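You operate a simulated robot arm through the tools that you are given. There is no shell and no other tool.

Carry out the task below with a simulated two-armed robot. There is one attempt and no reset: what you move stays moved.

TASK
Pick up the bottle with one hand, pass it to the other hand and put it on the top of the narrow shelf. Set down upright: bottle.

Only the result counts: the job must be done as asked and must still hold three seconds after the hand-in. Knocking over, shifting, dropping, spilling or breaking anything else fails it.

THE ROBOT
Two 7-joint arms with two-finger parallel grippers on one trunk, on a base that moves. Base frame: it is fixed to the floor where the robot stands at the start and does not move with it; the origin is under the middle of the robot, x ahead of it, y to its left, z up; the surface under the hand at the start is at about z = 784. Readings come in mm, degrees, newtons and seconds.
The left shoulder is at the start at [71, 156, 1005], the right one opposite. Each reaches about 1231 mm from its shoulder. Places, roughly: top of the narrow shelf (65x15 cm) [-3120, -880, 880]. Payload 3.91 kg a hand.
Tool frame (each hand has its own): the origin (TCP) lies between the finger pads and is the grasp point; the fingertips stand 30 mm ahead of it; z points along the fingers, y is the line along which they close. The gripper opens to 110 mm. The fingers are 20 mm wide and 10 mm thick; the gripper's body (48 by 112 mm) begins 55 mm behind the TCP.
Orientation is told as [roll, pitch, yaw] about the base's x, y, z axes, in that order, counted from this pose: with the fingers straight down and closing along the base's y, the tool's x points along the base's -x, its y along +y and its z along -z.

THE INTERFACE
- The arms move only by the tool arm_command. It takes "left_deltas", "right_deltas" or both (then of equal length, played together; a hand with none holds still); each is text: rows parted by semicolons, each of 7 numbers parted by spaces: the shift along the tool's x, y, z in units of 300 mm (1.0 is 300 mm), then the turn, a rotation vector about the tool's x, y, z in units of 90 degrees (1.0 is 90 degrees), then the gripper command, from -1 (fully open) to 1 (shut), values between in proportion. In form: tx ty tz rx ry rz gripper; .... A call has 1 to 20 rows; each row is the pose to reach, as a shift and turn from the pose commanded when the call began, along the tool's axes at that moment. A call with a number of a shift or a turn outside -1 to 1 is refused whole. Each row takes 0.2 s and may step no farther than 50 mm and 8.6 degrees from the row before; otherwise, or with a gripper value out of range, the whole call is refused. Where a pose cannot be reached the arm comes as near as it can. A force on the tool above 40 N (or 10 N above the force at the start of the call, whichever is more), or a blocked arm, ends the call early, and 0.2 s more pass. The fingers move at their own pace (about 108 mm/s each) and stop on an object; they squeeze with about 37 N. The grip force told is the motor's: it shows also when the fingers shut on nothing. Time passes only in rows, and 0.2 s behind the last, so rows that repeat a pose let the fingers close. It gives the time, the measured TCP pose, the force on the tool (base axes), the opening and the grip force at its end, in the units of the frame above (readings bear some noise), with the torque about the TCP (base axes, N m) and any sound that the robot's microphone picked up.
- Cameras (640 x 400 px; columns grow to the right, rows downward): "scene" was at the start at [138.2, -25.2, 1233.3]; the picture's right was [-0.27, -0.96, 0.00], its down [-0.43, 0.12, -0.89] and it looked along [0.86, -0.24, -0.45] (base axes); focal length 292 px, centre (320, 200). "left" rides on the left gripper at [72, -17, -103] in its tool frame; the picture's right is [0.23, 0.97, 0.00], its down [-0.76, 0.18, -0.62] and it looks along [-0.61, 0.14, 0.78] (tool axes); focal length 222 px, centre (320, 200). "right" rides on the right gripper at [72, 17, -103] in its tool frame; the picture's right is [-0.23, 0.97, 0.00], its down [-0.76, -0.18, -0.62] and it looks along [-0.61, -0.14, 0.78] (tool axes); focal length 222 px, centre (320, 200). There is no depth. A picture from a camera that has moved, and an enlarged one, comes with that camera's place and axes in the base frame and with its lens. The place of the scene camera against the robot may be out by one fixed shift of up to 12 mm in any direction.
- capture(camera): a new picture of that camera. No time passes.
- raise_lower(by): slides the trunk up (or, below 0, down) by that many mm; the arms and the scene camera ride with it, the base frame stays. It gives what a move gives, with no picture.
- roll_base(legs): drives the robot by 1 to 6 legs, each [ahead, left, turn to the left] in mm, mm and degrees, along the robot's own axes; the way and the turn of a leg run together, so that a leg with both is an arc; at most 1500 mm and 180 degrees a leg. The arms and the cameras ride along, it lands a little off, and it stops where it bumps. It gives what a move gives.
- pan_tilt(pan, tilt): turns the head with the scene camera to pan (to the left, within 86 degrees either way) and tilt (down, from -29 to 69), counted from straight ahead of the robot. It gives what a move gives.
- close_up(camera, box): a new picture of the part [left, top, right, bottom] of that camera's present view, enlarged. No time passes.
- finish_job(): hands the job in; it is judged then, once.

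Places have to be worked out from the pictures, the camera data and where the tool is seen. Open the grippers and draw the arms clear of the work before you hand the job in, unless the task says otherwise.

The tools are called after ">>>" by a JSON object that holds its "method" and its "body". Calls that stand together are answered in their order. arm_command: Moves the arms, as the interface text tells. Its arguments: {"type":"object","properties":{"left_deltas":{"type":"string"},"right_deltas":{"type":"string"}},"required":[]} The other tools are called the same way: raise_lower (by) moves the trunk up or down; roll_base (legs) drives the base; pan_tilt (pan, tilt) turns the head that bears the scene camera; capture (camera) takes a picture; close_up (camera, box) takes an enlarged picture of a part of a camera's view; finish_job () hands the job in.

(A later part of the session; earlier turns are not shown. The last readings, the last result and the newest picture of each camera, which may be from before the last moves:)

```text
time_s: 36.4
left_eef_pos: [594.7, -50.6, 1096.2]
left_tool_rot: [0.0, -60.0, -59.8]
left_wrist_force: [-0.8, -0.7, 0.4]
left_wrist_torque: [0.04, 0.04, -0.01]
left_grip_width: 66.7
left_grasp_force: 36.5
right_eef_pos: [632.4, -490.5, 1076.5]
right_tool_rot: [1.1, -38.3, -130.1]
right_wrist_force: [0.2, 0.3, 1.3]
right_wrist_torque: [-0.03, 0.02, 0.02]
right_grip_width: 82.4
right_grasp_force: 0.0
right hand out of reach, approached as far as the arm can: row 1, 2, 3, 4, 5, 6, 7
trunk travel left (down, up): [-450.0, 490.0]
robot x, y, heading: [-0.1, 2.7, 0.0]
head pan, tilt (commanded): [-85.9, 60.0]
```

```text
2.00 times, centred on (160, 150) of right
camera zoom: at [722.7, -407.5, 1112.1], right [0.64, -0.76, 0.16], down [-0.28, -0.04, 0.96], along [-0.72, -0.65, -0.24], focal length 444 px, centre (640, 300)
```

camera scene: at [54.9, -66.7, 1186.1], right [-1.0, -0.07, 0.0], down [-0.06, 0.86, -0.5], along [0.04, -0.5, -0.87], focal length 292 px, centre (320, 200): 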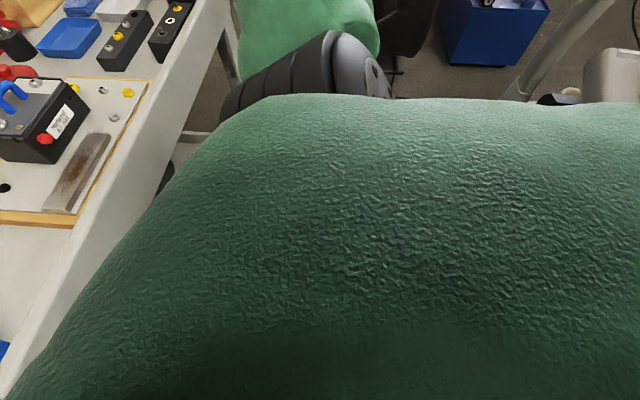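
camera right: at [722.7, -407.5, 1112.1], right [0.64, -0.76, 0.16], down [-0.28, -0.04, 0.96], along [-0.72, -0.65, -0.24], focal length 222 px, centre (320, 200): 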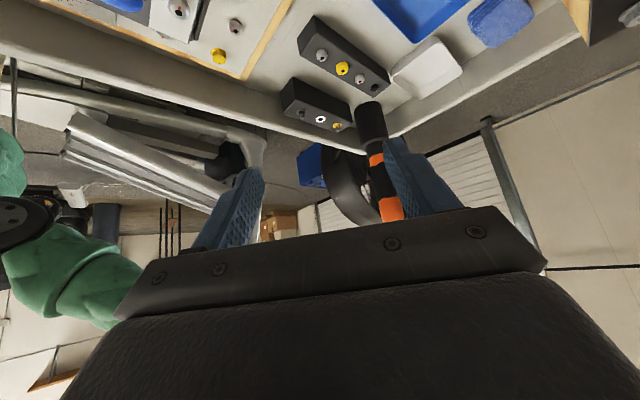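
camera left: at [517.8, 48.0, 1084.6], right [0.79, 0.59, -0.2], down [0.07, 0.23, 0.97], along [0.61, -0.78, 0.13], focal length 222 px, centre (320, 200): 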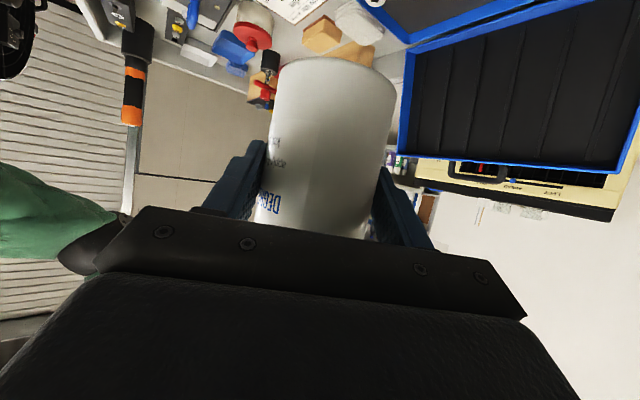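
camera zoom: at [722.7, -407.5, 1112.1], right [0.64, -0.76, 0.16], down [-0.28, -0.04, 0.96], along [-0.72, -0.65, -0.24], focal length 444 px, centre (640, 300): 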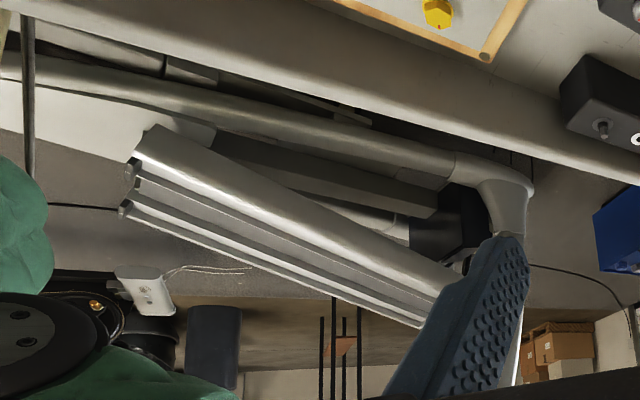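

Behind me, near x ≈ -650 to -860, stands a machine with a tubular frame, so backing straight out is not free. I look at the floor on the left side, the likely way out.

>>> {"method": "pan_tilt", "body": {"pan": 50, "tilt": 45}}

>>> {"method": "capture", "body": {"camera": "scene"}}

>>> {"method": "pan_tilt", "body": {"pan": 86, "tilt": 38}}

>>> {"method": "capture", "body": {"camera": "scene"}}

>>> {"method": "pan_tilt", "body": {"pan": 86, "tilt": 0}}

>>> {"method": "capture", "body": {"camera": "scene"}}

>>> {"method": "pan_tilt", "body": {"pan": -86, "tilt": 5}}

>>> {"method": "capture", "body": {"camera": "scene"}}

```text
time_s: 38.5
left_eef_pos: [593.6, -51.9, 1097.0]
left_tool_rot: [-0.1, -60.0, -59.9]
left_wrist_force: [-0.8, -0.1, 0.4]
left_wrist_torque: [0.04, 0.02, 0.0]
left_grip_width: 66.6
left_grasp_force: 37.1
right_eef_pos: [633.3, -491.5, 1076.6]
right_tool_rot: [1.1, -38.2, -130.2]
right_wrist_force: [-0.7, -0.7, -0.5]
right_wrist_torque: [-0.02, -0.02, 0.0]
right_grip_width: 82.4
right_grasp_force: 0.0
trunk travel left (down, up): [-450.0, 490.0]
robot x, y, heading: [-0.0, 1.9, -0.1]
head pan, tilt (commanded): [50.0, 45.0]
```

```text
taken
camera scene: at [102.6, 62.1, 1205.6], right [0.77, -0.64, 0.0], down [-0.46, -0.54, -0.71], along [0.45, 0.54, -0.71], focal length 292 px, centre (320, 200)
```

scene: 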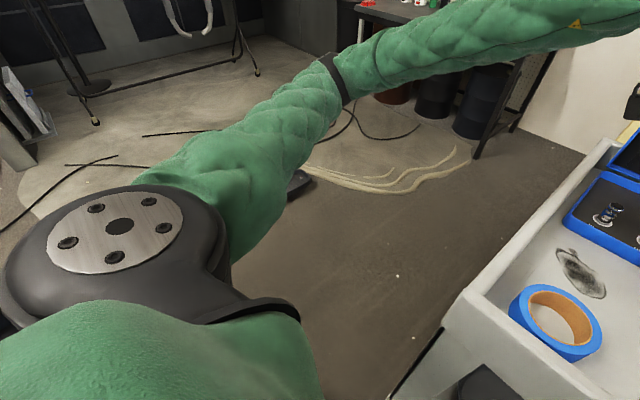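

```text
time_s: 39.6
left_eef_pos: [593.4, -51.8, 1096.9]
left_tool_rot: [0.1, -60.0, -59.9]
left_wrist_force: [-0.8, 0.5, 0.2]
left_wrist_torque: [0.05, 0.0, 0.04]
left_grip_width: 66.8
left_grasp_force: 37.2
right_eef_pos: [632.2, -491.7, 1077.0]
right_tool_rot: [1.2, -38.1, -130.3]
right_wrist_force: [0.4, 0.6, 0.2]
right_wrist_torque: [0.01, 0.05, -0.01]
right_grip_width: 82.7
right_grasp_force: 0.2
trunk travel left (down, up): [-450.0, 490.0]
robot x, y, heading: [-2.7, 0.2, 0.0]
head pan, tilt (commanded): [85.9, 38.0]
```

```text
taken
camera scene: at [56.4, 85.9, 1215.8], right [1.0, -0.07, 0.0], down [-0.04, -0.61, -0.79], along [0.06, 0.79, -0.62], focal length 292 px, centre (320, 200)
```

scene: 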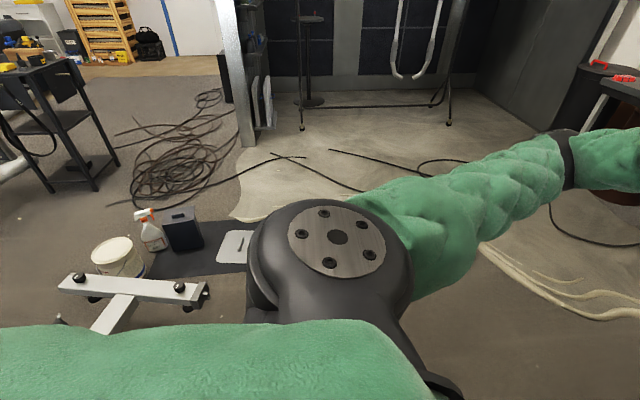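

```text
time_s: 40.6
left_eef_pos: [594.8, -51.5, 1097.7]
left_tool_rot: [0.0, -60.0, -59.8]
left_wrist_force: [0.4, 0.2, -0.1]
left_wrist_torque: [0.05, 0.0, 0.02]
left_grip_width: 66.7
left_grasp_force: 37.1
right_eef_pos: [631.2, -491.5, 1076.4]
right_tool_rot: [1.0, -38.1, -130.2]
right_wrist_force: [-0.2, 0.1, 0.5]
right_wrist_torque: [0.01, 0.02, -0.03]
right_grip_width: 82.3
right_grasp_force: 0.0
trunk travel left (down, up): [-450.0, 490.0]
robot x, y, heading: [2.6, 1.0, -0.1]
head pan, tilt (commanded): [85.9, 0.0]
```

```text
taken
camera scene: at [56.7, 89.6, 1276.5], right [1.0, -0.07, 0.0], down [0.0, 0.0, -1.0], along [0.07, 1.0, 0.0], focal length 292 px, centre (320, 200)
```

scene: 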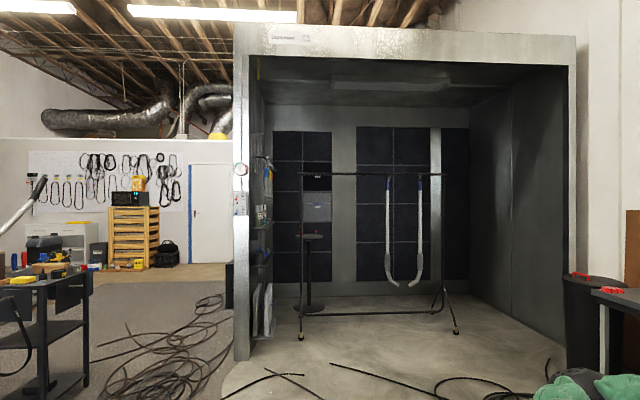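

```text
time_s: 43.2
left_eef_pos: [592.9, -51.4, 1096.6]
left_tool_rot: [0.0, -60.0, -59.9]
left_wrist_force: [0.2, -0.1, 0.9]
left_wrist_torque: [0.04, 0.02, 0.01]
left_grip_width: 66.8
left_grasp_force: 36.6
right_eef_pos: [632.4, -491.3, 1077.8]
right_tool_rot: [1.1, -38.1, -130.2]
right_wrist_force: [0.1, -0.9, 0.2]
right_wrist_torque: [0.03, 0.03, -0.03]
right_grip_width: 82.4
right_grasp_force: 0.3
trunk travel left (down, up): [-450.0, 490.0]
robot x, y, heading: [-0.7, 0.6, -0.1]
head pan, tilt (commanded): [-85.9, 5.0]
```

```text
taken
camera scene: at [56.8, -91.8, 1268.6], right [-1.0, -0.07, 0.0], down [-0.01, 0.09, -1.0], along [0.07, -0.99, -0.09], focal length 292 px, centre (320, 200)
```

scene: 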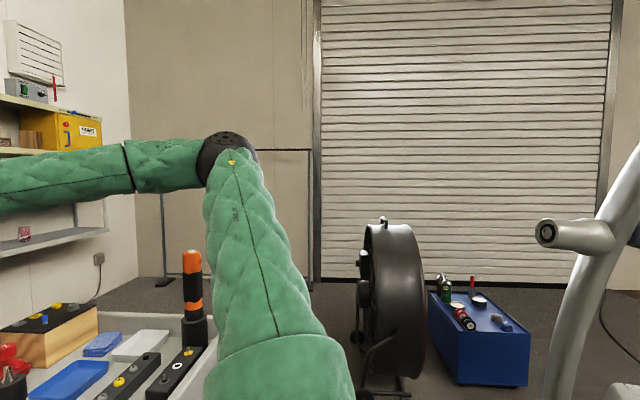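

A large exercise-type machine lies across the whole back (y ≈ -1290 to +990, x ≈ -390 to -1030), so the way out is to the left around its foot. I check the right camera's upper-left corner for my own base's outline.

>>> {"method": "close_up", "body": {"camera": "right", "box": [0, 0, 160, 150]}}

>>> {"method": "capture", "body": {"camera": "left"}}

```text
2.67 times, centred on (80, 75) of right
camera zoom: at [722.1, -408.0, 1112.7], right [0.64, -0.76, 0.16], down [-0.28, -0.04, 0.96], along [-0.72, -0.65, -0.24], focal length 592 px, centre (960, 533)
```

zoom: 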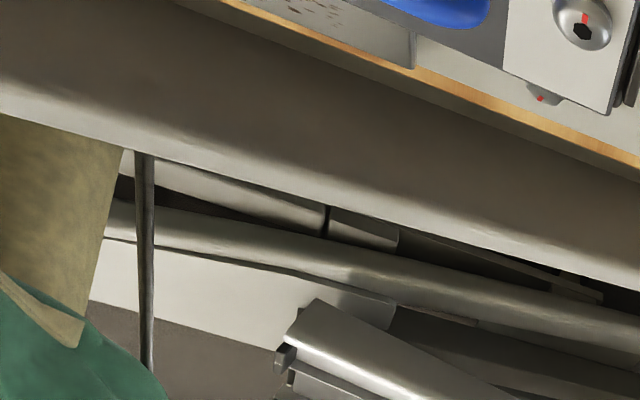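

```text
taken
camera left: at [517.1, 48.1, 1085.0], right [0.79, 0.59, -0.2], down [0.07, 0.23, 0.97], along [0.61, -0.78, 0.13], focal length 222 px, centre (320, 200)
```

left: 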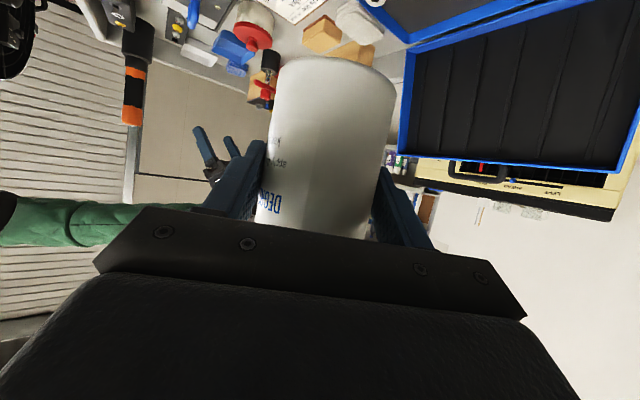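

The robot column looks about 180 mm half-wide. Before driving I bring the right hand back to a compact, ordinary pose: first undo half the yaw while lifting.

>>> {"method": "arm_command", "body": {"right_deltas": "-0.02 -0.03 -0.025 -0.049 0 -0.063 -0.5; -0.04 -0.07 -0.05 -0.099 0 -0.126 -0.5; -0.07 -0.11 -0.08 -0.148 0 -0.19 -0.5; -0.1 -0.15 -0.11 -0.198 0 -0.253 -0.5; -0.12 -0.19 -0.14 -0.247 0 -0.316 -0.5; -0.15 -0.22 -0.17 -0.297 0 -0.379 -0.5; -0.17 -0.26 -0.2 -0.346 0 -0.442 -0.5; -0.2 -0.3 -0.23 -0.396 0 -0.506 -0.5; -0.22 -0.333 -0.251 -0.445 0 -0.569 -0.5; -0.22 -0.333 -0.251 -0.445 0 -0.569 -0.5"}}

```text
time_s: 45.4
left_eef_pos: [594.0, -51.8, 1097.3]
left_tool_rot: [0.0, -60.0, -59.9]
left_wrist_force: [-0.3, 0.6, -0.9]
left_wrist_torque: [0.02, 0.03, -0.03]
left_grip_width: 67.0
left_grasp_force: 37.3
right_eef_pos: [549.9, -429.5, 1175.7]
right_tool_rot: [0.4, -38.9, -64.6]
right_wrist_force: [-0.2, 0.1, 0.0]
right_wrist_torque: [0.02, 0.0, -0.04]
right_grip_width: 82.4
right_grasp_force: 0.0
trunk travel left (down, up): [-450.0, 490.0]
robot x, y, heading: [0.0, 2.0, 0.0]
head pan, tilt (commanded): [-85.9, 5.0]
```

Now I undo the remaining yaw and pitch, ending top-down at about (430, -380, 1210).

>>> {"method": "arm_command", "body": {"right_deltas": "0.018 -0.029 -0.029 -0.024 0.038 -0.069 -0.5; 0.036 -0.058 -0.058 -0.049 0.077 -0.138 -0.5; 0.054 -0.087 -0.087 -0.073 0.115 -0.207 -0.5; 0.072 -0.116 -0.116 -0.097 0.154 -0.276 -0.5; 0.09 -0.145 -0.145 -0.122 0.192 -0.345 -0.5; 0.107 -0.174 -0.174 -0.146 0.231 -0.413 -0.5; 0.125 -0.203 -0.203 -0.17 0.269 -0.482 -0.5; 0.143 -0.232 -0.232 -0.195 0.308 -0.551 -0.5; 0.161 -0.261 -0.261 -0.219 0.346 -0.62 -0.5; 0.179 -0.29 -0.29 -0.243 0.385 -0.689 -0.5; 0.179 -0.29 -0.29 -0.243 0.385 -0.689 -0.5"}}

>>> {"method": "pan_tilt", "body": {"pan": 20, "tilt": 69}}

>>> {"method": "capture", "body": {"camera": "scene"}}

```text
time_s: 47.8
left_eef_pos: [593.6, -51.0, 1096.1]
left_tool_rot: [0.0, -60.1, -60.0]
left_wrist_force: [-0.3, 0.5, 0.0]
left_wrist_torque: [0.05, 0.03, 0.03]
left_grip_width: 66.7
left_grasp_force: 37.2
right_eef_pos: [429.8, -379.9, 1209.3]
right_tool_rot: [0.2, -0.3, 0.2]
right_wrist_force: [-1.3, -1.0, 0.9]
right_wrist_torque: [-0.02, -0.01, -0.01]
right_grip_width: 82.4
right_grasp_force: 0.0
trunk travel left (down, up): [-450.0, 490.0]
robot x, y, heading: [-1.4, -0.2, -0.1]
head pan, tilt (commanded): [-85.9, 5.0]
```

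```text
time_s: 49.6
left_eef_pos: [593.3, -52.1, 1096.5]
left_tool_rot: [0.0, -60.0, -59.9]
left_wrist_force: [0.3, 0.4, -0.2]
left_wrist_torque: [0.06, 0.0, 0.03]
left_grip_width: 66.6
left_grasp_force: 37.0
right_eef_pos: [429.8, -379.0, 1209.4]
right_tool_rot: [0.1, -0.2, 0.2]
right_wrist_force: [-0.2, 0.0, -0.9]
right_wrist_torque: [0.03, 0.01, 0.0]
right_grip_width: 82.4
right_grasp_force: 0.1
trunk travel left (down, up): [-450.0, 490.0]
robot x, y, heading: [1.9, -0.1, 0.0]
head pan, tilt (commanded): [20.0, 68.8]
```

```text
taken
camera scene: at [102.7, 18.9, 1176.7], right [0.34, -0.94, 0.0], down [-0.88, -0.32, -0.36], along [0.34, 0.12, -0.93], focal length 292 px, centre (320, 200)
```

scene: 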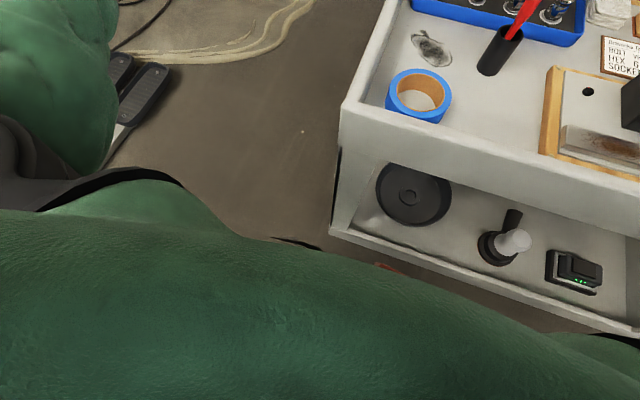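

The floor to the left holds two black pads near (775, 1240), and my shoulder hides part of that side. I raise the right hand high over the left arm to look left with its camera.

>>> {"method": "arm_command", "body": {"right_deltas": "-0.02 0.03 -0.13 0 0 -0.076 -0.5; -0.04 0.06 -0.26 0 0 -0.153 -0.5; -0.06 0.1 -0.39 0 0 -0.229 -0.5; -0.08 0.15 -0.52 0 0 -0.306 -0.5; -0.11 0.22 -0.63 0 0 -0.382 -0.5; -0.14 0.29 -0.72 0 0 -0.458 -0.5; -0.17 0.36 -0.78 0 0 -0.535 -0.5; -0.2 0.433 -0.8 0 0 -0.611 -0.5; -0.2 0.433 -0.8 0 0 -0.611 -0.5"}}

>>> {"method": "capture", "body": {"camera": "right"}}

```text
time_s: 51.6
left_eef_pos: [592.0, -52.7, 1097.9]
left_tool_rot: [0.0, -60.0, -60.1]
left_wrist_force: [0.3, 0.1, 0.7]
left_wrist_torque: [0.07, 0.04, 0.01]
left_grip_width: 66.7
left_grasp_force: 37.0
right_eef_pos: [473.2, -221.3, 1422.3]
right_tool_rot: [-0.1, -0.6, 54.8]
right_wrist_force: [-0.1, -0.8, 0.0]
right_wrist_torque: [-0.01, -0.02, 0.01]
right_grip_width: 82.4
right_grasp_force: 0.1
right hand out of reach, approached as far as the arm can: row 7, 8, 9
trunk travel left (down, up): [-450.0, 490.0]
robot x, y, heading: [-0.3, 0.0, 0.4]
head pan, tilt (commanded): [20.0, 68.8]
```

```text
taken
camera right: at [418.5, -272.6, 1524.1], right [-0.67, 0.75, 0.0], down [0.58, 0.52, 0.63], along [0.47, 0.42, -0.78], focal length 222 px, centre (320, 200)
```

right: 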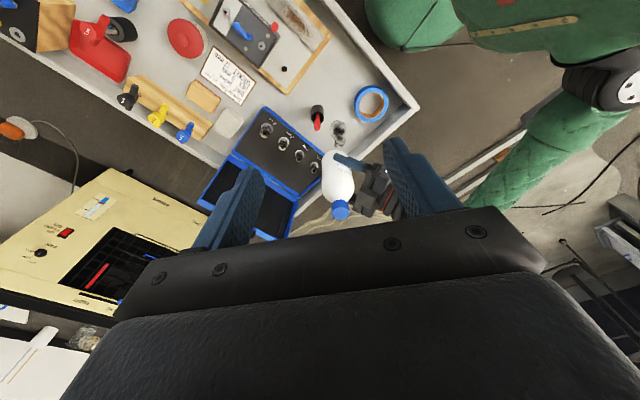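

A good high vantage. I turn the hand another 50° left and shift it a bit forward-left.

>>> {"method": "arm_command", "body": {"right_deltas": "-0.074 -0.006 -0.01 0 0 -0.08 -0.5; -0.148 -0.012 -0.02 0 0 -0.16 -0.5; -0.222 -0.018 -0.03 0 0 -0.24 -0.5; -0.297 -0.025 -0.04 0 0 -0.318 -0.5; -0.371 -0.031 -0.05 0 0 -0.398 -0.5; -0.445 -0.037 -0.06 0 0 -0.477 -0.5; -0.519 -0.043 -0.067 0 0 -0.556 -0.5; -0.519 -0.043 -0.067 0 0 -0.556 -0.5"}}

>>> {"method": "capture", "body": {"camera": "right"}}

```text
time_s: 53.4
left_eef_pos: [593.7, -51.3, 1096.6]
left_tool_rot: [0.0, -60.1, -60.1]
left_wrist_force: [0.2, -0.6, -0.3]
left_wrist_torque: [0.02, 0.06, 0.05]
left_grip_width: 66.8
left_grasp_force: 37.3
right_eef_pos: [383.5, -9.9, 1335.5]
right_tool_rot: [0.4, -2.8, 102.0]
right_wrist_force: [0.1, -0.2, 0.6]
right_wrist_torque: [0.04, 0.02, 0.0]
right_grip_width: 82.4
right_grasp_force: 0.1
right hand out of reach, approached as far as the arm can: row 1, 2, 3, 4, 5, 6, 7, 8
trunk travel left (down, up): [-450.0, 490.0]
robot x, y, heading: [0.2, -1.3, -0.0]
head pan, tilt (commanded): [20.0, 68.8]
```

```text
taken
camera right: at [384.4, -88.9, 1433.8], right [-1.0, 0.02, 0.02], down [0.03, 0.75, 0.66], along [0.0, 0.66, -0.75], focal length 222 px, centre (320, 200)
```

right: 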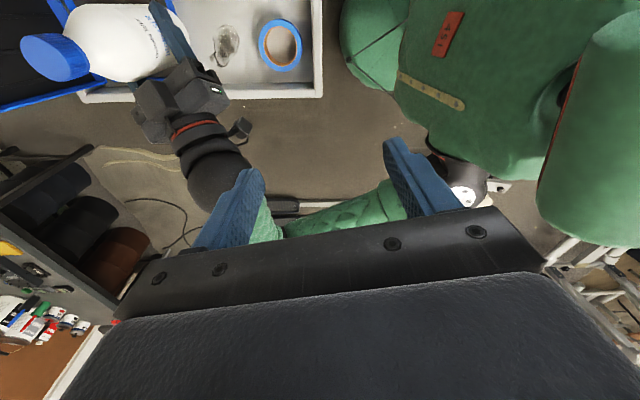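

The hand drifted near my head, so I'll be careful; still the view of the left side is useful. I enlarge the two relevant regions.

>>> {"method": "close_up", "body": {"camera": "right", "box": [430, 150, 640, 340]}}

>>> {"method": "close_up", "body": {"camera": "right", "box": [80, 80, 440, 260]}}

```text
2.11 times, centred on (535, 245) of right
camera zoom: at [384.4, -88.9, 1433.8], right [-1.0, 0.02, 0.02], down [0.03, 0.75, 0.66], along [0.0, 0.66, -0.75], focal length 468 px, centre (-133, 105)
```

zoom: 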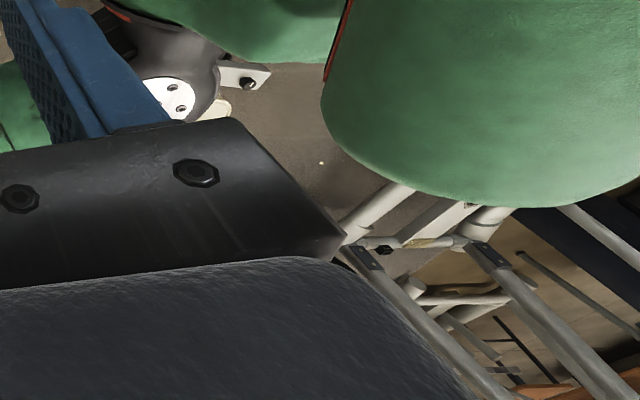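

```text
1.78 times, centred on (260, 170) of right
camera zoom: at [384.4, -88.9, 1433.8], right [-1.0, 0.02, 0.02], down [0.03, 0.75, 0.66], along [0.0, 0.66, -0.75], focal length 395 px, centre (427, 253)
```

zoom: 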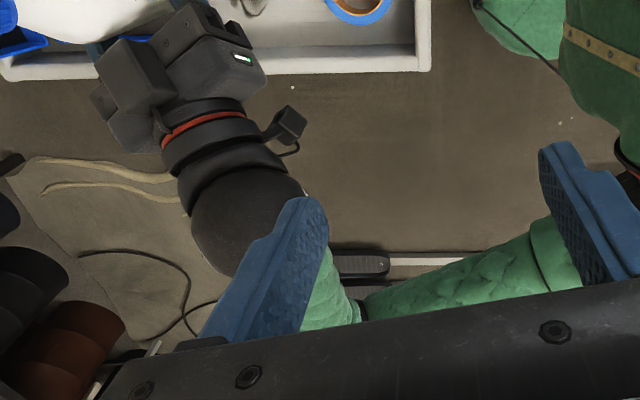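

The left side has open floor up to about y ≈ 1150, where a long metal strip with black handles lies along x. I bring the right hand back to the right side in two steps before strafing left.

>>> {"method": "arm_command", "body": {"right_deltas": "0.108 -0.006 0 0 0 0.082 -0.5; 0.216 -0.012 0 0 0 0.165 -0.5; 0.325 -0.018 0 0 0 0.248 -0.5; 0.433 -0.025 0 0 0 0.33 -0.5; 0.541 -0.031 0 0 0 0.413 -0.5; 0.65 -0.037 0 0 0 0.495 -0.5; 0.758 -0.043 0 0 0 0.578 -0.5; 0.758 -0.043 0 0 0 0.578 -0.5"}}

```text
time_s: 55.2
left_eef_pos: [595.1, -50.2, 1096.4]
left_tool_rot: [-0.1, -60.0, -60.0]
left_wrist_force: [1.4, 0.6, 0.5]
left_wrist_torque: [0.07, 0.03, -0.02]
left_grip_width: 67.1
left_grasp_force: 36.8
right_eef_pos: [447.8, -228.8, 1324.0]
right_tool_rot: [2.4, -1.4, 50.0]
right_wrist_force: [0.6, 0.0, 0.8]
right_wrist_torque: [0.0, 0.03, 0.02]
right_grip_width: 82.4
right_grasp_force: 0.1
trunk travel left (down, up): [-450.0, 490.0]
robot x, y, heading: [-3.5, -1.6, 0.1]
head pan, tilt (commanded): [20.0, 68.8]
```

Right hand continues to its neutral top-down pose.

>>> {"method": "arm_command", "body": {"right_deltas": "0.05 -0.04 0.05 0 0 0.079 -0.5; 0.09 -0.08 0.1 0 0 0.159 -0.5; 0.13 -0.11 0.16 0 0 0.238 -0.5; 0.18 -0.15 0.21 0 0 0.318 -0.5; 0.22 -0.19 0.26 0 0 0.397 -0.5; 0.26 -0.22 0.32 0 0 0.477 -0.5; 0.306 -0.257 0.367 0 0 0.556 -0.5; 0.306 -0.257 0.367 0 0 0.556 -0.5"}}

```text
time_s: 57.0
left_eef_pos: [594.5, -51.5, 1096.9]
left_tool_rot: [0.0, -60.1, -59.8]
left_wrist_force: [-0.1, 0.3, -0.1]
left_wrist_torque: [0.04, 0.02, 0.01]
left_grip_width: 66.9
left_grasp_force: 37.1
right_eef_pos: [444.9, -342.6, 1207.0]
right_tool_rot: [2.5, 0.9, -0.1]
right_wrist_force: [1.0, -0.2, -0.2]
right_wrist_torque: [0.01, 0.02, 0.02]
right_grip_width: 82.5
right_grasp_force: 0.0
trunk travel left (down, up): [-450.0, 490.0]
robot x, y, heading: [-4.0, 1.8, 0.1]
head pan, tilt (commanded): [20.0, 68.8]
```

Both arms are clear. I strafe 450 mm to the left, away from the cart, then look around.

>>> {"method": "roll_base", "body": {"legs": [[0, 450, 0]]}}

>>> {"method": "pan_tilt", "body": {"pan": 86, "tilt": 30}}

>>> {"method": "capture", "body": {"camera": "scene"}}

>>> {"method": "pan_tilt", "body": {"pan": 35, "tilt": 35}}

>>> {"method": "capture", "body": {"camera": "scene"}}

```text
time_s: 59.8
left_eef_pos: [593.9, 399.2, 1097.1]
left_tool_rot: [0.0, -60.0, -59.9]
left_wrist_force: [-0.6, 0.6, -0.3]
left_wrist_torque: [0.04, 0.04, 0.01]
left_grip_width: 66.8
left_grasp_force: 36.7
right_eef_pos: [446.1, 108.7, 1206.6]
right_tool_rot: [2.5, 0.9, 0.0]
right_wrist_force: [0.5, 0.5, 0.1]
right_wrist_torque: [0.01, -0.03, -0.01]
right_grip_width: 82.5
right_grasp_force: 0.0
trunk travel left (down, up): [-450.0, 490.0]
robot x, y, heading: [2.8, 448.8, 0.1]
head pan, tilt (commanded): [20.0, 68.8]
```

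```text
time_s: 61.1
left_eef_pos: [592.9, 399.4, 1096.0]
left_tool_rot: [-0.1, -59.9, -59.9]
left_wrist_force: [-0.3, 0.2, 0.1]
left_wrist_torque: [0.04, 0.02, 0.03]
left_grip_width: 67.0
left_grasp_force: 37.0
right_eef_pos: [445.4, 107.2, 1206.2]
right_tool_rot: [2.6, 0.9, 0.1]
right_wrist_force: [0.0, 1.5, -0.7]
right_wrist_torque: [0.03, 0.01, 0.03]
right_grip_width: 82.8
right_grasp_force: 0.1
trunk travel left (down, up): [-450.0, 490.0]
robot x, y, heading: [-1.3, 445.5, 0.2]
head pan, tilt (commanded): [85.9, 30.0]
```

```text
taken
camera scene: at [56.5, 540.2, 1228.2], right [1.0, -0.07, 0.0], down [-0.04, -0.5, -0.87], along [0.06, 0.86, -0.5], focal length 292 px, centre (320, 200)
```

scene: 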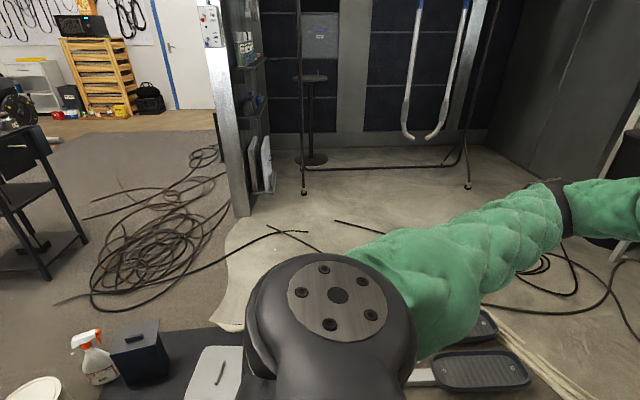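

```text
time_s: 62.3
left_eef_pos: [593.1, 398.9, 1095.9]
left_tool_rot: [-0.1, -60.0, -59.9]
left_wrist_force: [-1.3, -0.2, 1.5]
left_wrist_torque: [0.06, 0.05, 0.0]
left_grip_width: 67.0
left_grasp_force: 37.0
right_eef_pos: [444.4, 106.5, 1205.9]
right_tool_rot: [2.6, 0.8, -0.1]
right_wrist_force: [-0.4, -0.7, -0.2]
right_wrist_torque: [0.01, 0.04, 0.0]
right_grip_width: 82.4
right_grasp_force: 0.1
trunk travel left (down, up): [-450.0, 490.0]
robot x, y, heading: [0.5, 447.2, -0.1]
head pan, tilt (commanded): [35.0, 35.0]
```

```text
taken
camera scene: at [122.1, 500.6, 1220.4], right [0.57, -0.82, 0.0], down [-0.47, -0.33, -0.82], along [0.67, 0.47, -0.57], focal length 292 px, centre (320, 200)
```

scene: 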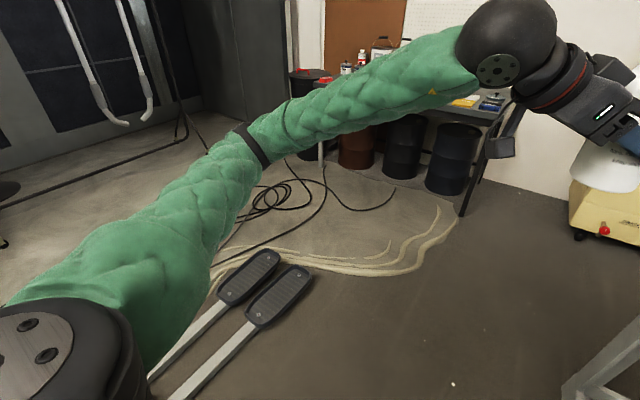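

Now I see two pedals on long arms near (690, 1115) and (697, 1313), about 130 mm above the floor. I enlarge the lower left of the left-hand view to understand the objects there.

>>> {"method": "pan_tilt", "body": {"pan": 86, "tilt": 45}}

>>> {"method": "capture", "body": {"camera": "scene"}}

>>> {"method": "close_up", "body": {"camera": "scene", "box": [0, 100, 300, 300]}}

```text
time_s: 63.5
left_eef_pos: [592.6, 399.6, 1095.8]
left_tool_rot: [-0.1, -60.0, -59.9]
left_wrist_force: [-1.0, 0.5, -1.0]
left_wrist_torque: [0.02, 0.04, 0.01]
left_grip_width: 66.8
left_grasp_force: 37.0
right_eef_pos: [445.7, 107.5, 1206.5]
right_tool_rot: [2.7, 0.9, 0.0]
right_wrist_force: [-0.1, -1.3, -0.3]
right_wrist_torque: [-0.02, 0.01, 0.02]
right_grip_width: 82.4
right_grasp_force: 0.0
trunk travel left (down, up): [-450.0, 490.0]
robot x, y, heading: [-1.8, 446.3, -0.2]
head pan, tilt (commanded): [85.9, 45.0]
```

```text
taken
camera scene: at [55.8, 531.1, 1205.6], right [1.0, -0.07, 0.0], down [-0.05, -0.71, -0.71], along [0.05, 0.71, -0.71], focal length 292 px, centre (320, 200)
```

scene: 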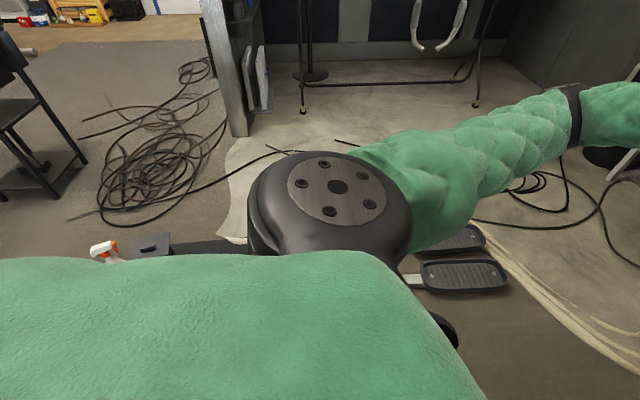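

```text
2.00 times, centred on (150, 200) of scene
camera zoom: at [55.8, 531.1, 1205.6], right [1.0, -0.07, 0.0], down [-0.05, -0.71, -0.71], along [0.05, 0.71, -0.71], focal length 583 px, centre (660, 200)
```

zoom: 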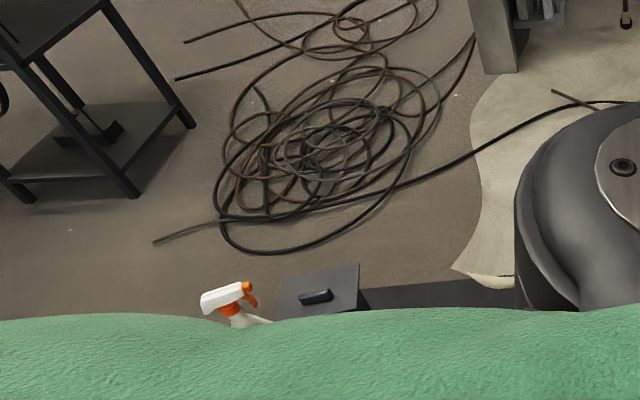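

I need to see behind. From here at (0, 447) a turn in place has about half a metre of clearance to the cart corner and the machine foot, so I turn 45° left and look left/back.

>>> {"method": "roll_base", "body": {"legs": [[0, 0, 45]]}}

>>> {"method": "pan_tilt", "body": {"pan": 86, "tilt": 20}}

>>> {"method": "capture", "body": {"camera": "scene"}}

>>> {"method": "pan_tilt", "body": {"pan": 50, "tilt": 35}}

>>> {"method": "capture", "body": {"camera": "scene"}}

>>> {"method": "pan_tilt", "body": {"pan": 0, "tilt": 35}}

>>> {"method": "capture", "body": {"camera": "scene"}}

```text
time_s: 66.0
left_eef_pos: [455.8, 834.4, 1097.9]
left_tool_rot: [-0.1, -60.1, -14.9]
left_wrist_force: [-0.5, 0.8, -1.0]
left_wrist_torque: [0.01, 0.04, -0.02]
left_grip_width: 66.4
left_grasp_force: 37.3
right_eef_pos: [556.1, 522.6, 1206.8]
right_tool_rot: [2.7, 0.8, 44.9]
right_wrist_force: [0.4, 0.3, -0.3]
right_wrist_torque: [-0.02, 0.0, 0.0]
right_grip_width: 82.6
right_grasp_force: 0.1
trunk travel left (down, up): [-450.0, 490.0]
robot x, y, heading: [-0.7, 451.7, 45.1]
head pan, tilt (commanded): [85.9, 45.0]
```

```text
time_s: 66.8
left_eef_pos: [456.3, 833.2, 1097.4]
left_tool_rot: [0.0, -60.0, -15.0]
left_wrist_force: [0.3, -0.2, -0.5]
left_wrist_torque: [0.0, 0.02, 0.01]
left_grip_width: 66.9
left_grasp_force: 36.6
right_eef_pos: [557.2, 521.9, 1206.4]
right_tool_rot: [2.7, 1.0, 44.9]
right_wrist_force: [0.0, 0.0, 0.3]
right_wrist_torque: [-0.03, 0.0, -0.01]
right_grip_width: 82.4
right_grasp_force: 0.1
trunk travel left (down, up): [-450.0, 490.0]
robot x, y, heading: [-2.1, 448.2, 44.9]
head pan, tilt (commanded): [85.9, 20.0]
```

```text
taken
camera scene: at [-25.6, 556.4, 1244.2], right [0.76, 0.65, 0.0], down [0.22, -0.26, -0.94], along [-0.61, 0.71, -0.34], focal length 292 px, centre (320, 200)
```

scene: 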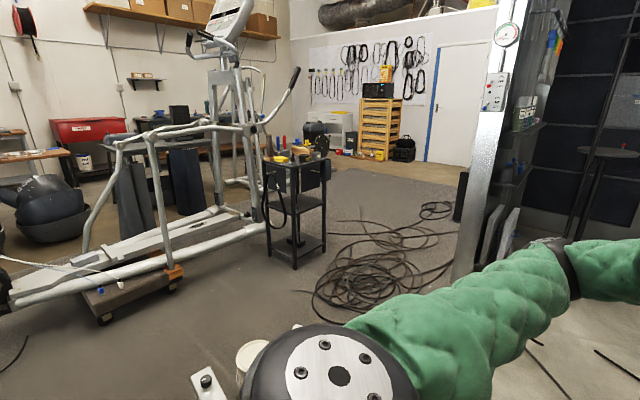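

```text
time_s: 67.9
left_eef_pos: [456.7, 833.7, 1096.7]
left_tool_rot: [0.0, -60.0, -15.0]
left_wrist_force: [0.6, 0.3, -0.2]
left_wrist_torque: [0.03, 0.04, 0.01]
left_grip_width: 67.0
left_grasp_force: 36.8
right_eef_pos: [556.6, 522.2, 1207.1]
right_tool_rot: [2.5, 0.8, 44.9]
right_wrist_force: [0.7, 0.1, 0.3]
right_wrist_torque: [0.0, 0.01, 0.0]
right_grip_width: 82.5
right_grasp_force: 0.0
trunk travel left (down, up): [-450.0, 490.0]
robot x, y, heading: [0.7, 449.3, 44.8]
head pan, tilt (commanded): [50.0, 35.0]
```

```text
taken
camera scene: at [27.7, 573.6, 1220.4], right [1.0, 0.09, 0.0], down [0.05, -0.57, -0.82], along [-0.07, 0.82, -0.57], focal length 292 px, centre (320, 200)
```

scene: 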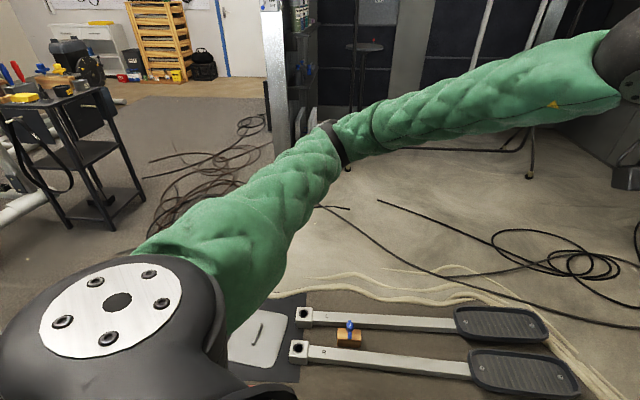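

```text
time_s: 69.0
left_eef_pos: [455.8, 832.9, 1097.2]
left_tool_rot: [0.0, -60.0, -15.0]
left_wrist_force: [-0.2, 0.0, -0.9]
left_wrist_torque: [-0.03, 0.06, -0.04]
left_grip_width: 67.1
left_grasp_force: 37.3
right_eef_pos: [558.6, 521.8, 1207.5]
right_tool_rot: [2.6, 0.9, 44.9]
right_wrist_force: [-0.1, 0.0, -0.7]
right_wrist_torque: [0.0, -0.01, -0.01]
right_grip_width: 82.6
right_grasp_force: 0.1
trunk travel left (down, up): [-450.0, 490.0]
robot x, y, heading: [-3.1, 452.8, 44.7]
head pan, tilt (commanded): [0.0, 35.0]
```

```text
taken
camera scene: at [97.7, 548.1, 1220.4], right [0.71, -0.71, 0.0], down [-0.41, -0.41, -0.82], along [0.58, 0.58, -0.57], focal length 292 px, centre (320, 200)
```

scene: 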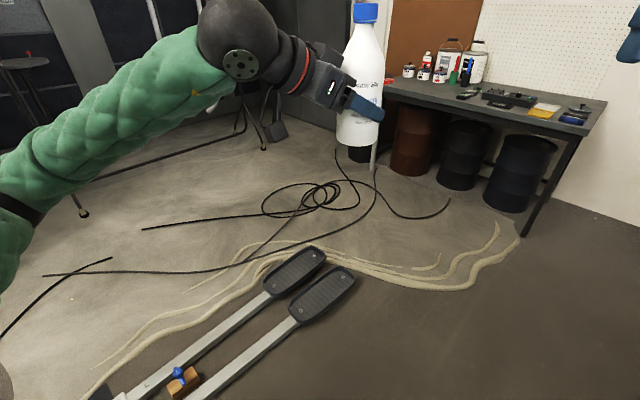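

Now it is clear: two detached pedal arms with a small knobbed block lie at the left, an elliptical trainer stands further back near x ≈ -2000, and a small rack near (-1400…-1730, 1900). I turn another 45° left to see straight toward -x.

>>> {"method": "roll_base", "body": {"legs": [[0, 0, 45]]}}

>>> {"method": "pan_tilt", "body": {"pan": 86, "tilt": 20}}

>>> {"method": "capture", "body": {"camera": "scene"}}

>>> {"method": "pan_tilt", "body": {"pan": 86, "tilt": 40}}

>>> {"method": "capture", "body": {"camera": "scene"}}

>>> {"method": "pan_tilt", "body": {"pan": 40, "tilt": 30}}

>>> {"method": "capture", "body": {"camera": "scene"}}

```text
time_s: 71.5
left_eef_pos: [50.2, 1043.8, 1096.6]
left_tool_rot: [-0.1, -60.0, 30.2]
left_wrist_force: [0.0, -0.5, 0.3]
left_wrist_torque: [-0.05, 0.03, -0.03]
left_grip_width: 67.2
left_grasp_force: 37.6
right_eef_pos: [341.5, 897.4, 1207.1]
right_tool_rot: [2.6, 0.9, 90.1]
right_wrist_force: [-0.1, 0.1, 0.5]
right_wrist_torque: [0.02, 0.02, -0.03]
right_grip_width: 82.7
right_grasp_force: 0.1
trunk travel left (down, up): [-450.0, 490.0]
robot x, y, heading: [-0.8, 448.3, 90.0]
head pan, tilt (commanded): [0.0, 35.0]
```

```text
time_s: 73.1
left_eef_pos: [49.9, 1044.1, 1096.1]
left_tool_rot: [0.1, -60.0, 30.3]
left_wrist_force: [-0.1, 1.0, -0.6]
left_wrist_torque: [-0.02, -0.01, -0.02]
left_grip_width: 67.0
left_grasp_force: 37.1
right_eef_pos: [341.1, 896.7, 1207.3]
right_tool_rot: [2.7, 1.0, 90.0]
right_wrist_force: [0.1, -0.1, 0.1]
right_wrist_torque: [0.0, 0.0, 0.0]
right_grip_width: 82.5
right_grasp_force: 0.0
trunk travel left (down, up): [-450.0, 490.0]
robot x, y, heading: [-2.2, 455.2, 90.1]
head pan, tilt (commanded): [85.9, 20.0]
```

```text
taken
camera scene: at [-93.6, 507.5, 1244.3], right [0.07, 1.0, 0.0], down [0.34, -0.02, -0.94], along [-0.94, 0.07, -0.34], focal length 292 px, centre (320, 200)
```

scene: 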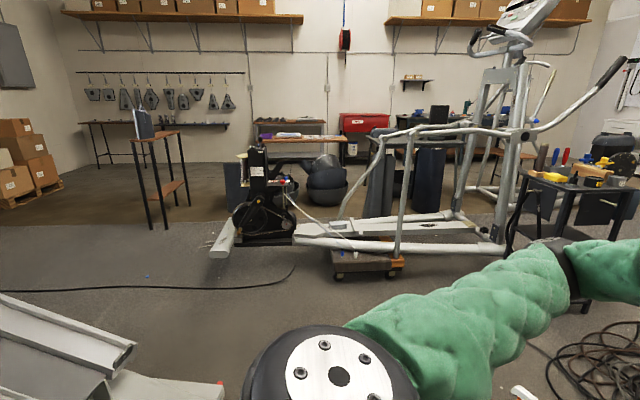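

```text
time_s: 74.0
left_eef_pos: [50.1, 1044.0, 1096.3]
left_tool_rot: [0.0, -60.0, 30.1]
left_wrist_force: [0.8, 0.4, -0.5]
left_wrist_torque: [-0.02, 0.07, 0.0]
left_grip_width: 66.6
left_grasp_force: 37.2
right_eef_pos: [341.6, 895.4, 1206.8]
right_tool_rot: [2.6, 1.0, 90.2]
right_wrist_force: [0.4, -0.8, 0.1]
right_wrist_torque: [-0.02, 0.02, 0.01]
right_grip_width: 82.5
right_grasp_force: 0.0
trunk travel left (down, up): [-450.0, 490.0]
robot x, y, heading: [0.3, 450.1, 90.3]
head pan, tilt (commanded): [85.9, 40.0]
```

```text
taken
camera scene: at [-85.6, 506.8, 1212.9], right [0.07, 1.0, 0.0], down [0.64, -0.04, -0.77], along [-0.76, 0.05, -0.64], focal length 292 px, centre (320, 200)
```

scene: 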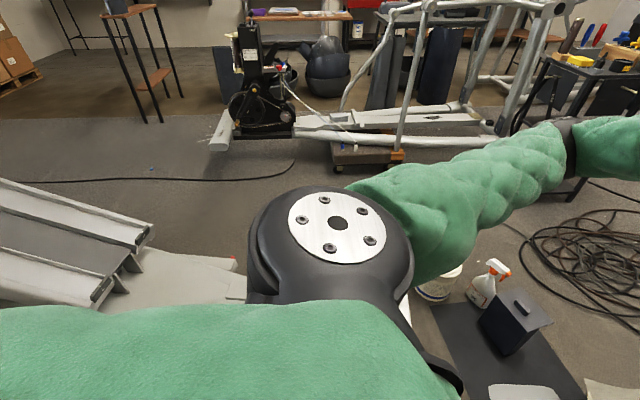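

```text
time_s: 75.1
left_eef_pos: [50.3, 1043.3, 1096.9]
left_tool_rot: [0.0, -60.1, 30.3]
left_wrist_force: [0.3, -0.7, 0.3]
left_wrist_torque: [0.0, 0.01, -0.01]
left_grip_width: 67.2
left_grasp_force: 36.9
right_eef_pos: [342.0, 896.7, 1206.8]
right_tool_rot: [2.6, 0.9, 90.1]
right_wrist_force: [-0.3, -0.5, 0.1]
right_wrist_torque: [0.03, 0.01, 0.03]
right_grip_width: 82.6
right_grasp_force: 0.1
trunk travel left (down, up): [-450.0, 490.0]
robot x, y, heading: [1.7, 448.4, 90.1]
head pan, tilt (commanded): [40.0, 30.0]
```

```text
taken
camera scene: at [-59.0, 570.1, 1228.2], right [0.76, 0.64, 0.0], down [0.32, -0.38, -0.87], along [-0.56, 0.66, -0.5], focal length 292 px, centre (320, 200)
```

scene: 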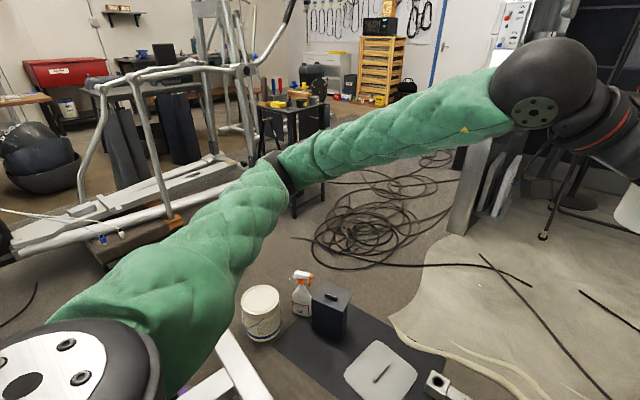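

I can see the narrow shelf now: a tall console with dark legs near (-3030, -830), something dark already on its top. I enlarge it, then turn to face it and check the floor gap in front.

>>> {"method": "pan_tilt", "body": {"pan": 86, "tilt": 15}}

>>> {"method": "close_up", "body": {"camera": "scene", "box": [80, 60, 260, 230]}}

>>> {"method": "roll_base", "body": {"legs": [[0, 0, 80]]}}

>>> {"method": "pan_tilt", "body": {"pan": 10, "tilt": 40}}

>>> {"method": "capture", "body": {"camera": "scene"}}

```text
time_s: 76.2
left_eef_pos: [50.5, 1043.3, 1096.0]
left_tool_rot: [0.0, -60.0, 30.1]
left_wrist_force: [0.0, 0.3, 0.6]
left_wrist_torque: [-0.02, 0.06, -0.02]
left_grip_width: 66.8
left_grasp_force: 37.0
right_eef_pos: [341.3, 896.9, 1207.0]
right_tool_rot: [2.7, 0.9, 90.2]
right_wrist_force: [-0.5, -0.2, -0.6]
right_wrist_torque: [-0.02, -0.02, -0.02]
right_grip_width: 82.5
right_grasp_force: 0.0
trunk travel left (down, up): [-450.0, 490.0]
robot x, y, heading: [4.5, 447.1, 89.9]
head pan, tilt (commanded): [85.9, 15.0]
```

```text
2.35 times, centred on (170, 145) of scene
camera zoom: at [-93.9, 507.5, 1252.4], right [0.07, 1.0, 0.0], down [0.26, -0.02, -0.97], along [-0.96, 0.07, -0.26], focal length 686 px, centre (673, 329)
```

zoom: 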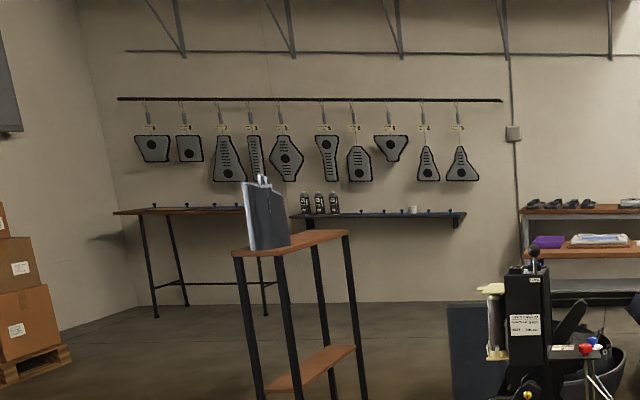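

```text
time_s: 80.1
left_eef_pos: [-577.6, 595.8, 1096.7]
left_tool_rot: [0.0, -60.0, 110.8]
left_wrist_force: [0.3, -0.6, 0.4]
left_wrist_torque: [-0.05, -0.05, -0.02]
left_grip_width: 66.8
left_grasp_force: 36.5
right_eef_pos: [-385.3, 860.4, 1207.2]
right_tool_rot: [2.6, 1.0, 170.9]
right_wrist_force: [0.0, 0.0, 0.7]
right_wrist_torque: [0.01, 0.0, -0.01]
right_grip_width: 82.4
right_grasp_force: 0.1
trunk travel left (down, up): [-450.0, 490.0]
robot x, y, heading: [1.0, 454.3, 170.7]
head pan, tilt (commanded): [85.9, 15.0]
```

```text
time_s: 81.5
left_eef_pos: [-577.7, 595.0, 1097.2]
left_tool_rot: [0.0, -60.0, 110.8]
left_wrist_force: [0.3, -0.6, 0.1]
left_wrist_torque: [-0.02, 0.0, -0.02]
left_grip_width: 66.7
left_grasp_force: 37.4
right_eef_pos: [-384.9, 860.2, 1206.2]
right_tool_rot: [2.6, 0.9, 170.7]
right_wrist_force: [0.4, 0.2, -0.5]
right_wrist_torque: [-0.01, -0.03, 0.01]
right_grip_width: 82.5
right_grasp_force: 0.0
trunk travel left (down, up): [-450.0, 490.0]
robot x, y, heading: [-3.2, 448.0, 170.7]
head pan, tilt (commanded): [10.0, 40.0]
```

```text
taken
camera scene: at [-136.0, 457.2, 1212.8], right [-0.01, 1.0, 0.0], down [0.64, 0.01, -0.77], along [-0.77, -0.01, -0.64], focal length 292 px, centre (320, 200)
```

scene: 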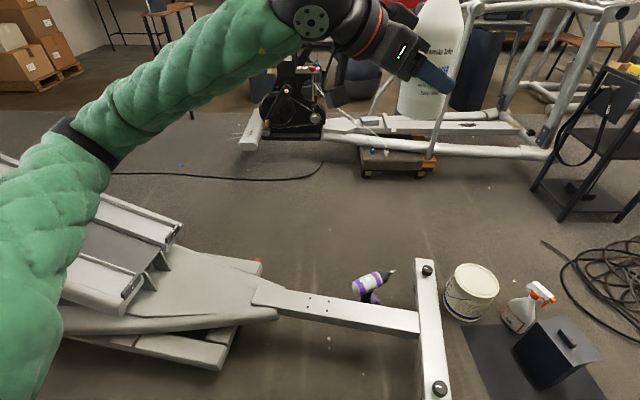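

The treadmill frame, its T-foot, the tub, spray bottle and box make one continuous barrier; I must go round by the pedal ends and between the rack and the tub. To plan gaps I need my own base size, so I turn the right hand's camera back toward my base.

>>> {"method": "arm_command", "body": {"right_deltas": "-0.039 -0.08 0 0 0 0.08 -0.5; -0.077 -0.161 0 0 0 0.16 -0.5; -0.116 -0.241 0 0 0 0.241 -0.5; -0.154 -0.321 0 0 0 0.321 -0.5; -0.193 -0.402 0 0 0 0.401 -0.5; -0.231 -0.482 0 0 0 0.481 -0.5; -0.27 -0.562 0 0 0 0.562 -0.5; -0.308 -0.643 0 0 0 0.642 -0.5; -0.347 -0.723 0 0 0 0.722 -0.5; -0.347 -0.723 0 0 0 0.722 -0.5"}}

>>> {"method": "capture", "body": {"camera": "right"}}

```text
time_s: 83.8
left_eef_pos: [-578.7, 596.0, 1097.1]
left_tool_rot: [0.1, -59.9, 110.8]
left_wrist_force: [-0.3, -0.3, 0.3]
left_wrist_torque: [-0.04, -0.03, -0.01]
left_grip_width: 67.0
left_grasp_force: 36.9
right_eef_pos: [-453.4, 1091.2, 1196.2]
right_tool_rot: [0.3, 2.7, 105.7]
right_wrist_force: [-0.8, 0.0, 0.4]
right_wrist_torque: [0.03, 0.0, -0.01]
right_grip_width: 82.7
right_grasp_force: 0.1
trunk travel left (down, up): [-450.0, 490.0]
robot x, y, heading: [1.0, 449.7, 170.5]
head pan, tilt (commanded): [10.0, 40.0]
```

```text
taken
camera right: at [-449.7, 1021.7, 1301.8], right [-1.0, -0.04, -0.01], down [-0.04, 0.81, 0.59], along [-0.02, 0.59, -0.81], focal length 222 px, centre (320, 200)
```

right: 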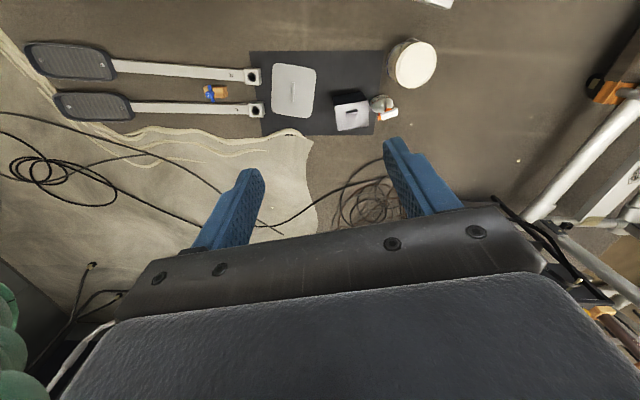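

This gives an excellent overhead view of the left clutter: pedals reach to x ≈ 950, the box and mat to y ≈ 1450–1500, tub at (-828, 1096). I turn the hand a further 65° to see my own base.

>>> {"method": "arm_command", "body": {"right_deltas": "0 0 0 0 0 0.08 -0.5; 0 0 0 0 0 0.16 -0.5; 0 0 0 0 0 0.241 -0.5; 0 0 0 0 0 0.321 -0.5; 0 0 0 0 0 0.401 -0.5; 0 0 0 0 0 0.481 -0.5; 0 0 0 0 0 0.562 -0.5; 0 0 0 0 0 0.642 -0.5; 0 0 0 0 0 0.722 -0.5; 0 0 0 0 0 0.722 -0.5"}}

>>> {"method": "capture", "body": {"camera": "right"}}

```text
time_s: 86.0
left_eef_pos: [-577.3, 596.3, 1097.0]
left_tool_rot: [0.1, -60.1, 110.8]
left_wrist_force: [0.0, -0.7, -0.4]
left_wrist_torque: [-0.02, 0.03, -0.02]
left_grip_width: 66.9
left_grasp_force: 37.6
right_eef_pos: [-452.8, 1091.7, 1195.6]
right_tool_rot: [-2.4, 1.3, 40.7]
right_wrist_force: [0.2, 0.7, -0.7]
right_wrist_torque: [0.01, -0.01, -0.03]
right_grip_width: 82.5
right_grasp_force: 0.2
trunk travel left (down, up): [-450.0, 490.0]
robot x, y, heading: [-1.3, 450.5, 170.9]
head pan, tilt (commanded): [10.0, 40.0]
```

```text
taken
camera right: at [-519.2, 1061.9, 1298.6], right [-0.46, 0.89, -0.05], down [0.69, 0.39, 0.61], along [0.56, 0.25, -0.79], focal length 222 px, centre (320, 200)
```

right: 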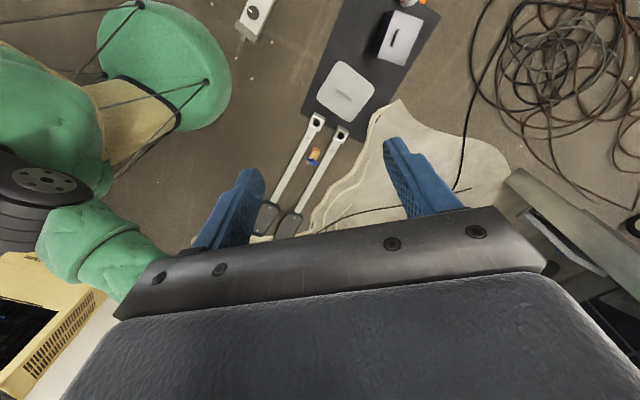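

My base is a rounded green skirt, roughly 300–340 mm in radius. The only workable way is round the pedal ends, past the booth pillar and between rack and tub; first I bring the right hand back (yaw +65° twice).

>>> {"method": "arm_command", "body": {"right_deltas": "0.042 -0.036 0 0 0 -0.08 -0.5; 0.085 -0.071 0 0 0 -0.16 -0.5; 0.127 -0.107 0 0 0 -0.241 -0.5; 0.17 -0.143 0 0 0 -0.321 -0.5; 0.213 -0.178 0 0 0 -0.401 -0.5; 0.255 -0.214 0 0 0 -0.481 -0.5; 0.298 -0.25 0 0 0 -0.562 -0.5; 0.34 -0.285 0 0 0 -0.642 -0.5; 0.383 -0.321 0 0 0 -0.722 -0.5; 0.383 -0.321 0 0 0 -0.722 -0.5"}}

```text
time_s: 88.2
left_eef_pos: [-577.5, 595.8, 1096.7]
left_tool_rot: [0.1, -60.0, 110.8]
left_wrist_force: [0.5, -0.3, -0.8]
left_wrist_torque: [-0.03, -0.01, -0.01]
left_grip_width: 66.7
left_grasp_force: 36.9
right_eef_pos: [-475.7, 943.8, 1202.3]
right_tool_rot: [0.2, 2.7, 105.8]
right_wrist_force: [0.0, 0.1, -0.6]
right_wrist_torque: [0.0, 0.01, -0.01]
right_grip_width: 82.4
right_grasp_force: 0.0
trunk travel left (down, up): [-450.0, 490.0]
robot x, y, heading: [1.6, 449.6, 170.8]
head pan, tilt (commanded): [10.0, 40.0]
```

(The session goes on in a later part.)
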